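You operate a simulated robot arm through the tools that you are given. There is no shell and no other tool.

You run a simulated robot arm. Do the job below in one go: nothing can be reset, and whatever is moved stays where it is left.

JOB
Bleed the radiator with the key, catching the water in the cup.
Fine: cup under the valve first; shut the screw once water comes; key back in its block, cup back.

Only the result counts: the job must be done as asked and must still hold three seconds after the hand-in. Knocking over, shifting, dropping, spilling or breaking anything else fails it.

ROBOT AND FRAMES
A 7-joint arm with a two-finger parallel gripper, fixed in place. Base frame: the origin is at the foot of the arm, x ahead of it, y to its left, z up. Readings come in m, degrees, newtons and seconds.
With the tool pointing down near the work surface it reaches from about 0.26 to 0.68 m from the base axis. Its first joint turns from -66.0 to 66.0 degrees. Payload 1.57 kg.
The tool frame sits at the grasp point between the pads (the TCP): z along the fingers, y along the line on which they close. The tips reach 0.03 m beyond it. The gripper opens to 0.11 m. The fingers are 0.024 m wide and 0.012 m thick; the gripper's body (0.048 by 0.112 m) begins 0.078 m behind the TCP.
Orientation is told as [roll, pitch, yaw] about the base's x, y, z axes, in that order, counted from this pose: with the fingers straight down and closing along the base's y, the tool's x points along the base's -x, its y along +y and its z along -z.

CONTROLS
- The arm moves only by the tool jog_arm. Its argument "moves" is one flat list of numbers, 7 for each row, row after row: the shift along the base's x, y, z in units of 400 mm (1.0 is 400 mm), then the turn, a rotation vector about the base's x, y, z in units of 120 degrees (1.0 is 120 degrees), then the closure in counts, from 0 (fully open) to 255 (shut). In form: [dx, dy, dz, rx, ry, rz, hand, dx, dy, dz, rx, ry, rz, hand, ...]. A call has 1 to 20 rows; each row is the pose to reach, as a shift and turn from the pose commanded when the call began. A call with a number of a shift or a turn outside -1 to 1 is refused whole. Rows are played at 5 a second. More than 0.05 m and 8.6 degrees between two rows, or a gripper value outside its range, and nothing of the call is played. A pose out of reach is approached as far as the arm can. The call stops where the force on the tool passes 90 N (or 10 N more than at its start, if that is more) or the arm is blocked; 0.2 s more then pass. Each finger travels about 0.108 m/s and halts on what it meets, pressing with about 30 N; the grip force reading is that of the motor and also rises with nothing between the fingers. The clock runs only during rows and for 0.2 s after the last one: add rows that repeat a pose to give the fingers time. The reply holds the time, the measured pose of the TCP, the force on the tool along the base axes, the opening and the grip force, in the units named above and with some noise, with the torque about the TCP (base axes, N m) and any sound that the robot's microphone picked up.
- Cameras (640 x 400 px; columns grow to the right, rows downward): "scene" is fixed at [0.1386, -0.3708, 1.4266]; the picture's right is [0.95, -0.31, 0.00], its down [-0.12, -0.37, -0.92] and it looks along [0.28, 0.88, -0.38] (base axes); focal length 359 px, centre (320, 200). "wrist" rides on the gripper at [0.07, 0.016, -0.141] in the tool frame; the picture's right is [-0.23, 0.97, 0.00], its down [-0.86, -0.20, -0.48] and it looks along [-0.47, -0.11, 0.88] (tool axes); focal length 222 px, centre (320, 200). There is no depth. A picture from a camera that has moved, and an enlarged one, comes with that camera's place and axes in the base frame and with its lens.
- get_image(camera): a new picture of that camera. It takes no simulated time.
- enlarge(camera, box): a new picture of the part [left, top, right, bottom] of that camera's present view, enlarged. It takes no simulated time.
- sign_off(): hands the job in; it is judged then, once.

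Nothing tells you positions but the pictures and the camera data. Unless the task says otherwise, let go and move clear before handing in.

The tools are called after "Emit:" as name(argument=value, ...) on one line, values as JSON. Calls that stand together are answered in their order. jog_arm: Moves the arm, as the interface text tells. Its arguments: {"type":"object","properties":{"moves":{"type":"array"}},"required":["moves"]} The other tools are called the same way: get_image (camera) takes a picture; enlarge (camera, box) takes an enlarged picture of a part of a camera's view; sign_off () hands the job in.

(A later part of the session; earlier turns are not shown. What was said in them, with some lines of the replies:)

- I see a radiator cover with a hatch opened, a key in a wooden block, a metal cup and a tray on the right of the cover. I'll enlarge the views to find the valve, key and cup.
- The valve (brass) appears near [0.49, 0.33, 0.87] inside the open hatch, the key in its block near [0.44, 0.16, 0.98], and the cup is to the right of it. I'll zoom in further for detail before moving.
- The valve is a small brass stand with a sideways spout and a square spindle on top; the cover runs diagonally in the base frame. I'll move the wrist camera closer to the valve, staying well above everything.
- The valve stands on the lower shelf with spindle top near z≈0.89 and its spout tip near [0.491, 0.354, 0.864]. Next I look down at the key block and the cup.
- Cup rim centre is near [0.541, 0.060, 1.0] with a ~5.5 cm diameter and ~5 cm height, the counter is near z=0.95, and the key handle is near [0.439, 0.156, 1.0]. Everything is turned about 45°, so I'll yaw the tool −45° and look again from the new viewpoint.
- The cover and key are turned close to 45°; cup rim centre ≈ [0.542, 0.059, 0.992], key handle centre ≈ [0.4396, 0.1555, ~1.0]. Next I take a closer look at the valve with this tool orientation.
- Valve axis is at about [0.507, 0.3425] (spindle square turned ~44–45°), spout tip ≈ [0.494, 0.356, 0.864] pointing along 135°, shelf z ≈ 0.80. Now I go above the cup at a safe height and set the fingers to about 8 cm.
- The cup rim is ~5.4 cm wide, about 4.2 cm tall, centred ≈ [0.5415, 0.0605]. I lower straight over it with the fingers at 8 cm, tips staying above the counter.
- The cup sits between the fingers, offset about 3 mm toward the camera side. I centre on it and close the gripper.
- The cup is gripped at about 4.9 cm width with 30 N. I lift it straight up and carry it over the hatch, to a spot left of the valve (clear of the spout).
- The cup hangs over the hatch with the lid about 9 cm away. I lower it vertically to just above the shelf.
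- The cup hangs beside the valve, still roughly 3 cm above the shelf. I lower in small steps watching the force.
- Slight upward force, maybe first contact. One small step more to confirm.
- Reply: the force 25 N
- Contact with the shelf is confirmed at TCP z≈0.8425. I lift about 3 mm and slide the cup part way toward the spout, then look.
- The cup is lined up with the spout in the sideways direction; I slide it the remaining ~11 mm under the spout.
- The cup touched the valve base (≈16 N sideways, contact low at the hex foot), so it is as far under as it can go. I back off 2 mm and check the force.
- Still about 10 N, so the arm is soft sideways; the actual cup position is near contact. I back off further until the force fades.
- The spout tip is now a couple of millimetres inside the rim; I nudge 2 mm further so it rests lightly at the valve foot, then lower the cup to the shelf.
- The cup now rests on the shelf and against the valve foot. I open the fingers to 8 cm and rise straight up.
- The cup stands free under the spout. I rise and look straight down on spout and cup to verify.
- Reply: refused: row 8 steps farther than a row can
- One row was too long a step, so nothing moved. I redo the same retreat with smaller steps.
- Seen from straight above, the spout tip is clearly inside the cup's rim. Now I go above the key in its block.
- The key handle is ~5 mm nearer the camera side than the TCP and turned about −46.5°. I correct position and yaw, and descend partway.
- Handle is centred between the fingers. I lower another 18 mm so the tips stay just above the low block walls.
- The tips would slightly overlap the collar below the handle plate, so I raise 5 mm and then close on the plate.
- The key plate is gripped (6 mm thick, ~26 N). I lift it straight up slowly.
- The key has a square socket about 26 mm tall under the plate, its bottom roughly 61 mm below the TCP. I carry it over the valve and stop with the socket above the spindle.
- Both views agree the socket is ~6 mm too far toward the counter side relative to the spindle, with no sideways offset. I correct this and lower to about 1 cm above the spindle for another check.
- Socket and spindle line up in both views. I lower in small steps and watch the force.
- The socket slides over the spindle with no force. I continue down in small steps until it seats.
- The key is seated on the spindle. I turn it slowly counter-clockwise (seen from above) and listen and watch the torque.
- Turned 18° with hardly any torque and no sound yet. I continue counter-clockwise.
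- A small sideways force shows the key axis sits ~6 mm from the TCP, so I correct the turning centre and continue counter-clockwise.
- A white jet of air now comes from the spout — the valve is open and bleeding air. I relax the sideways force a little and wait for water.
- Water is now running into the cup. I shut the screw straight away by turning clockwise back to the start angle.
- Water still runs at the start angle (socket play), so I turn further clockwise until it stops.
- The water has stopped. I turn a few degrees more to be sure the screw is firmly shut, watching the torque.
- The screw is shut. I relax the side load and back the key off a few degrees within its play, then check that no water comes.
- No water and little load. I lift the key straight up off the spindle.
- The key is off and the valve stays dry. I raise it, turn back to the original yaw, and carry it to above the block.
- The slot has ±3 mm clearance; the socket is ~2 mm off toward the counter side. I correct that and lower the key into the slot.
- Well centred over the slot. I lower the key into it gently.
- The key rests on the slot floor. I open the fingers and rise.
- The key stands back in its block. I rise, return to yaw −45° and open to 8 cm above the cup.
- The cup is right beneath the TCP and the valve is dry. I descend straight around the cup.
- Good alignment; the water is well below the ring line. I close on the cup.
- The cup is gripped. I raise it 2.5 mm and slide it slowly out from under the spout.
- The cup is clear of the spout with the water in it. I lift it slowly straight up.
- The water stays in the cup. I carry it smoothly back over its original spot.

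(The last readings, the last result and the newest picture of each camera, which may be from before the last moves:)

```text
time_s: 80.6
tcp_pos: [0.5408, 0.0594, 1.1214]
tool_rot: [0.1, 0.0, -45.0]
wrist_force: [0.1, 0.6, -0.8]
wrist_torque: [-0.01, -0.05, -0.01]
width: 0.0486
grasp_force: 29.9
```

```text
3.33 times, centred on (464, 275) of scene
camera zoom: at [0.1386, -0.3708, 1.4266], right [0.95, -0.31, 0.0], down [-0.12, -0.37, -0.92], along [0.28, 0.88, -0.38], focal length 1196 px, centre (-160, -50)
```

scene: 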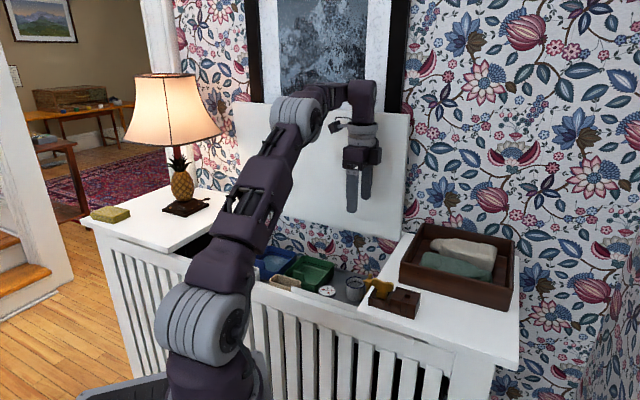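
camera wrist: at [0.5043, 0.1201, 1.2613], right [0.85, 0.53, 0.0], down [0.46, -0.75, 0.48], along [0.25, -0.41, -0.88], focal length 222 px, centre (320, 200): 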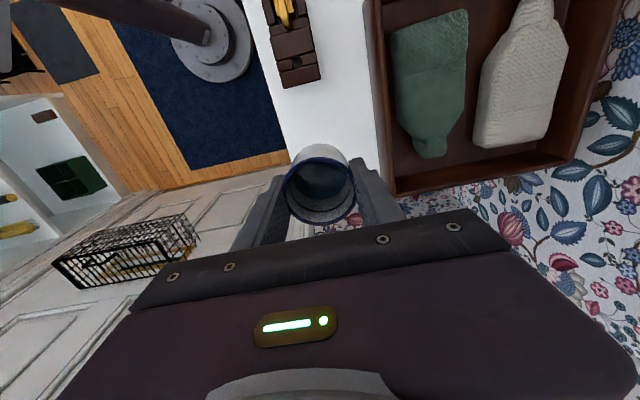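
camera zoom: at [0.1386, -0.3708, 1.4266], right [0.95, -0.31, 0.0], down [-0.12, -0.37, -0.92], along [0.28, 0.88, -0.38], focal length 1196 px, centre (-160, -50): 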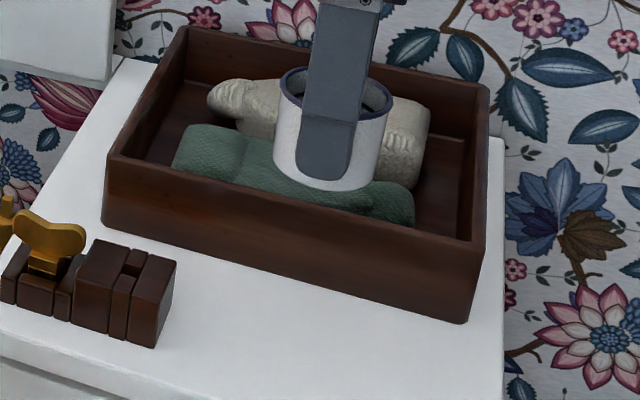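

Emit:
jog_arm(moves=[0, 0, -0.01, 0, 0, 0, 160, 0, 0, -0.03, 0, 0, 0, 160, 0, 0, -0.06, 0, 0, 0, 160, 0, 0, -0.09, 0, 0, 0, 160, 0, 0, -0.12, 0, 0, 0, 160, 0, 0, -0.15, 0, 0, 0, 160, 0, 0, -0.18, 0, 0, 0, 160, 0, 0, -0.21, 0, 0, 0, 160, 0, 0, -0.24, 0, 0, 0, 160, 0, 0, -0.265, 0, 0, 0, 160, 0, 0, -0.285, 0, 0, 0, 160, 0, 0, -0.297, 0, 0, 0, 160, 0, 0, -0.305, 0, 0, 0, 160, 0, 0, -0.305, 0, 0, 0, 160])

Emit:
enlarge(camera="scene", box=[420, 285, 500, 335])

Emit:
get_image(camera="wrist")

```text
time_s: 83.6
tcp_pos: [0.5406, 0.0601, 0.9992]
tool_rot: [0.0, 0.0, -45.0]
wrist_force: [1.3, -0.7, -0.6]
wrist_torque: [-0.03, -0.01, 0.04]
width: 0.0483
grasp_force: 30.2
```

```text
8.00 times, centred on (460, 310) of scene
camera zoom: at [0.1386, -0.3708, 1.4266], right [0.95, -0.31, 0.0], down [-0.12, -0.37, -0.92], along [0.28, 0.88, -0.38], focal length 2872 px, centre (-800, -680)
```

zoom: 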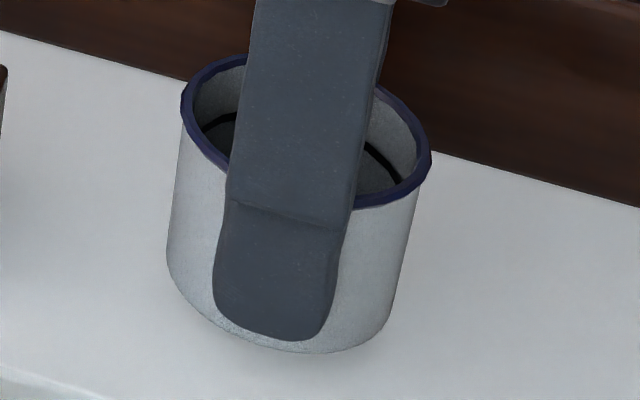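

```text
taken
camera wrist: at [0.5041, 0.1201, 1.1398], right [0.85, 0.53, 0.0], down [0.46, -0.75, 0.48], along [0.25, -0.41, -0.88], focal length 222 px, centre (320, 200)
```

wrist: 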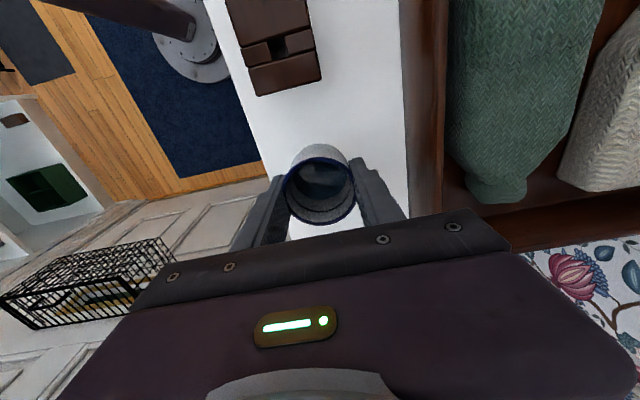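

Nearly down and well aligned with the original spot (within ~1 mm). I lower the last few millimetres gently.

Emit:
jog_arm(moves=[0, 0, -0.004, 0, 0, 0, 160, 0, 0, -0.008, 0, 0, 0, 160, 0, 0, -0.0115, 0, 0, 0, 160, 0, 0, -0.0115, 0, 0, 0, 160])

```text
time_s: 84.6
tcp_pos: [0.5402, 0.0598, 0.994]
tool_rot: [0.1, 0.0, -45.0]
wrist_force: [-0.2, -0.2, -1.0]
wrist_torque: [-0.02, -0.01, 0.0]
width: 0.0486
grasp_force: 29.5
```

Emit:
jog_arm(moves=[0, 0, -0.0025, 0, 0, 0, 160, 0, 0, -0.004, 0, 0, 0, 160, 0, 0, -0.004, 0, 0, 0, 160])

```text
time_s: 85.4
tcp_pos: [0.5407, 0.0606, 0.9921]
tool_rot: [0.0, 0.0, -45.0]
wrist_force: [-2.0, 0.7, 6.5]
wrist_torque: [0.02, 0.08, -0.02]
width: 0.0482
grasp_force: 30.1
```

Contact with the counter (6.5 N). I open the fingers slowly.

Emit:
jog_arm(moves=[0, 0, 0, 0, 0, 0, 140, 0, 0, 0, 0, 0, 0, 120, 0, 0, 0, 0, 0, 0, 100, 0, 0, 0, 0, 0, 0, 85, 0, 0, 0, 0, 0, 0, 70, 0, 0, 0, 0, 0, 0, 70])

Emit:
enlarge(camera="scene", box=[420, 285, 500, 335])

Emit:
get_image(camera="wrist")

```text
time_s: 86.8
tcp_pos: [0.5399, 0.0596, 0.9928]
tool_rot: [0.1, 0.0, -45.0]
wrist_force: [-0.8, -0.7, 0.3]
wrist_torque: [-0.01, -0.02, -0.01]
width: 0.0799
grasp_force: 0.1
```

```text
8.00 times, centred on (460, 310) of scene
camera zoom: at [0.1386, -0.3708, 1.4266], right [0.95, -0.31, 0.0], down [-0.12, -0.37, -0.92], along [0.28, 0.88, -0.38], focal length 2872 px, centre (-800, -680)
```

zoom: 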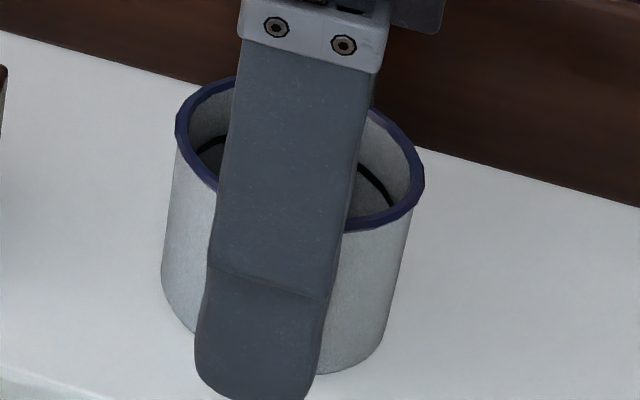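

```text
taken
camera wrist: at [0.5041, 0.1206, 1.1329], right [0.85, 0.53, 0.0], down [0.46, -0.75, 0.48], along [0.25, -0.41, -0.88], focal length 222 px, centre (320, 200)
```

wrist: 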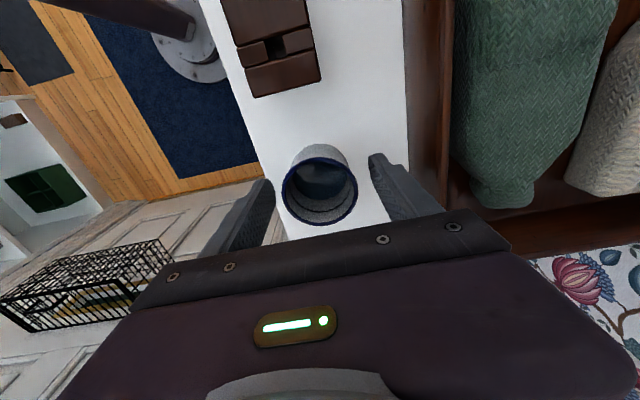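

The cup stands within a fraction of a millimetre of its original place. I rise straight up and clear, then check the whole scene.

Emit:
jog_arm(moves=[0, 0, 0.03, 0, 0, 0, 70, 0, 0, 0.08, 0, 0, 0, 70, 0, 0, 0.16, 0, 0, 0, 70, 0, 0, 0.25, 0, 0, 0, 70, 0, 0, 0.34, 0, 0, 0, 70, -0.05, 0.06, 0.42, 0, 0, 0, 50, -0.12, 0.12, 0.45, 0, 0, 0, 30, -0.19, 0.18, 0.48, 0, 0, 0, 0, -0.26, 0.24, 0.5, 0, 0, 0, 0, -0.33, 0.3, 0.5, 0, 0, 0, 0, -0.33, 0.3, 0.5, 0, 0, 0, 0])

Emit:
get_image(camera="scene")

Emit:
enlarge(camera="scene", box=[340, 240, 500, 340])

Emit:
enlarge(camera="scene", box=[345, 255, 409, 295])

Emit:
get_image(camera="wrist")

```text
time_s: 89.2
tcp_pos: [0.4077, 0.1786, 1.1936]
tool_rot: [0.0, 0.0, -44.9]
wrist_force: [-1.0, 0.4, 0.1]
wrist_torque: [0.0, 0.01, 0.0]
width: 0.1103
grasp_force: 0.0
```

```text
taken
```

scene: 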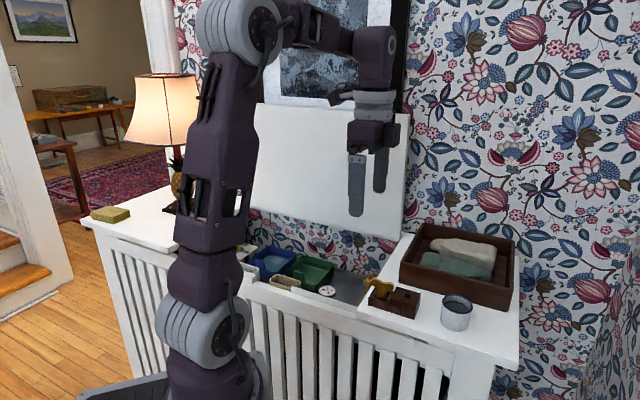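

```text
4.00 times, centred on (420, 290) of scene
camera zoom: at [0.1386, -0.3708, 1.4266], right [0.95, -0.3, 0.0], down [-0.12, -0.37, -0.92], along [0.28, 0.88, -0.38], focal length 1436 px, centre (-80, -160)
```

zoom: 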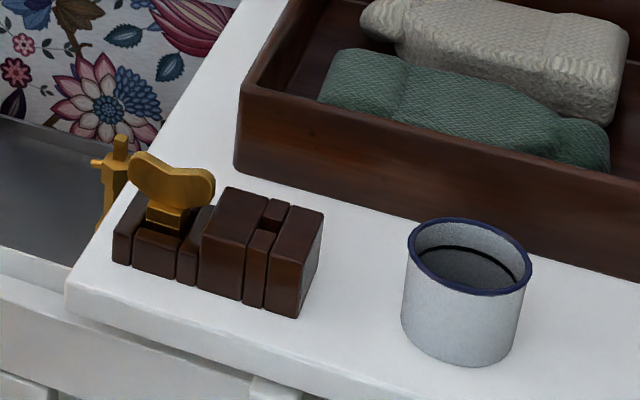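

```text
10.00 times, centred on (377, 275) of scene
camera zoom: at [0.1386, -0.3708, 1.4266], right [0.95, -0.3, 0.0], down [-0.12, -0.37, -0.92], along [0.28, 0.88, -0.38], focal length 3590 px, centre (-250, -550)
```

zoom: 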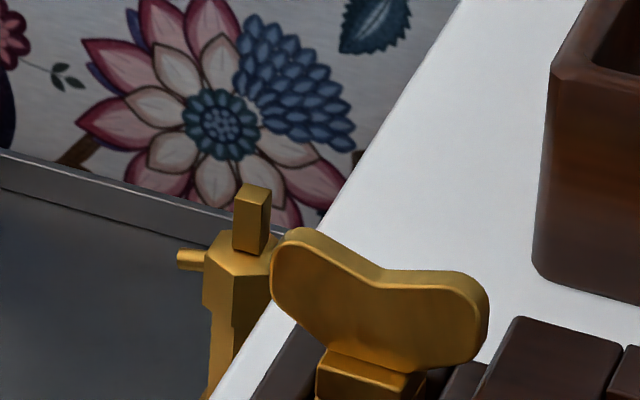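

```text
taken
camera wrist: at [0.371, 0.2402, 1.3339], right [0.85, 0.53, 0.0], down [0.46, -0.75, 0.48], along [0.25, -0.41, -0.88], focal length 222 px, centre (320, 200)
```

wrist: 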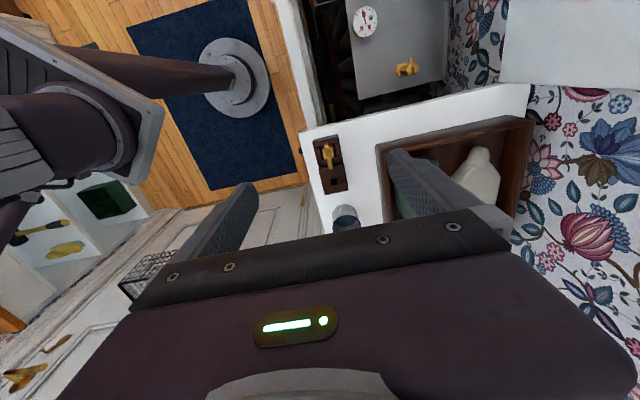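

Emit:
enlarge(camera="wrist", box=[340, 0, 460, 110])

Emit:
enlarge(camera="wrist", box=[300, 120, 380, 240])

```text
3.64 times, centred on (400, 55) of wrist
camera zoom: at [0.371, 0.2402, 1.3339], right [0.85, 0.53, 0.0], down [0.46, -0.75, 0.48], along [0.25, -0.41, -0.88], focal length 808 px, centre (29, 727)
```

zoom: 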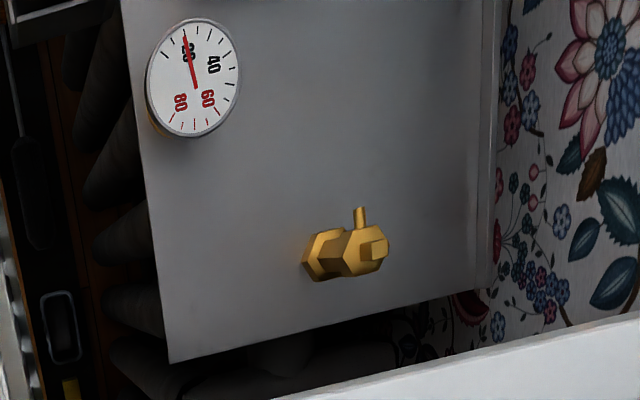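

```text
3.33 times, centred on (340, 180) of wrist
camera zoom: at [0.371, 0.2402, 1.3339], right [0.85, 0.53, 0.0], down [0.46, -0.75, 0.48], along [0.25, -0.41, -0.88], focal length 740 px, centre (253, 267)
```

zoom: 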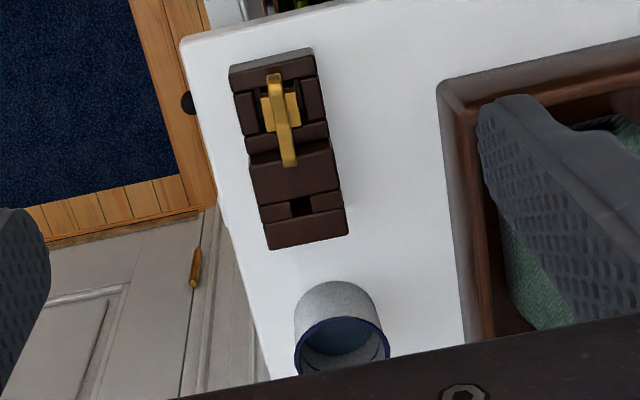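

The shelf is dry and the screw is shut. The key stands in its block, the cup with the caught water is back in its place, and the gripper is open and clear, so I hand the job in.

Emit:
sign_off()

```text
The job is handed in.
```

The radiator is bled, and the job is handed in; the hand-in gave no verdict.

- **Cup and bleeding:** I put the cup under the spout first, then opened the screw with the key. Air came out, then water, which ran into the cup.
- **Shutting the screw:** I turned the key back as soon as water showed. It kept running for a few seconds, because the loose key had to go past its starting angle before the screw closed. The water in the cup stayed below the ring line inside it.
- **Afterwards:** In the last pictures no water comes from the spout and the shelf looks dry. The key is standing in its block, and the cup, with the caught water in it, is back within about a millimetre of where it started.
- **Contact:** While placing the cup I pressed it against the foot of the valve with about 16 N. Nothing moved that I could see.

The gripper is open and clear of everything.
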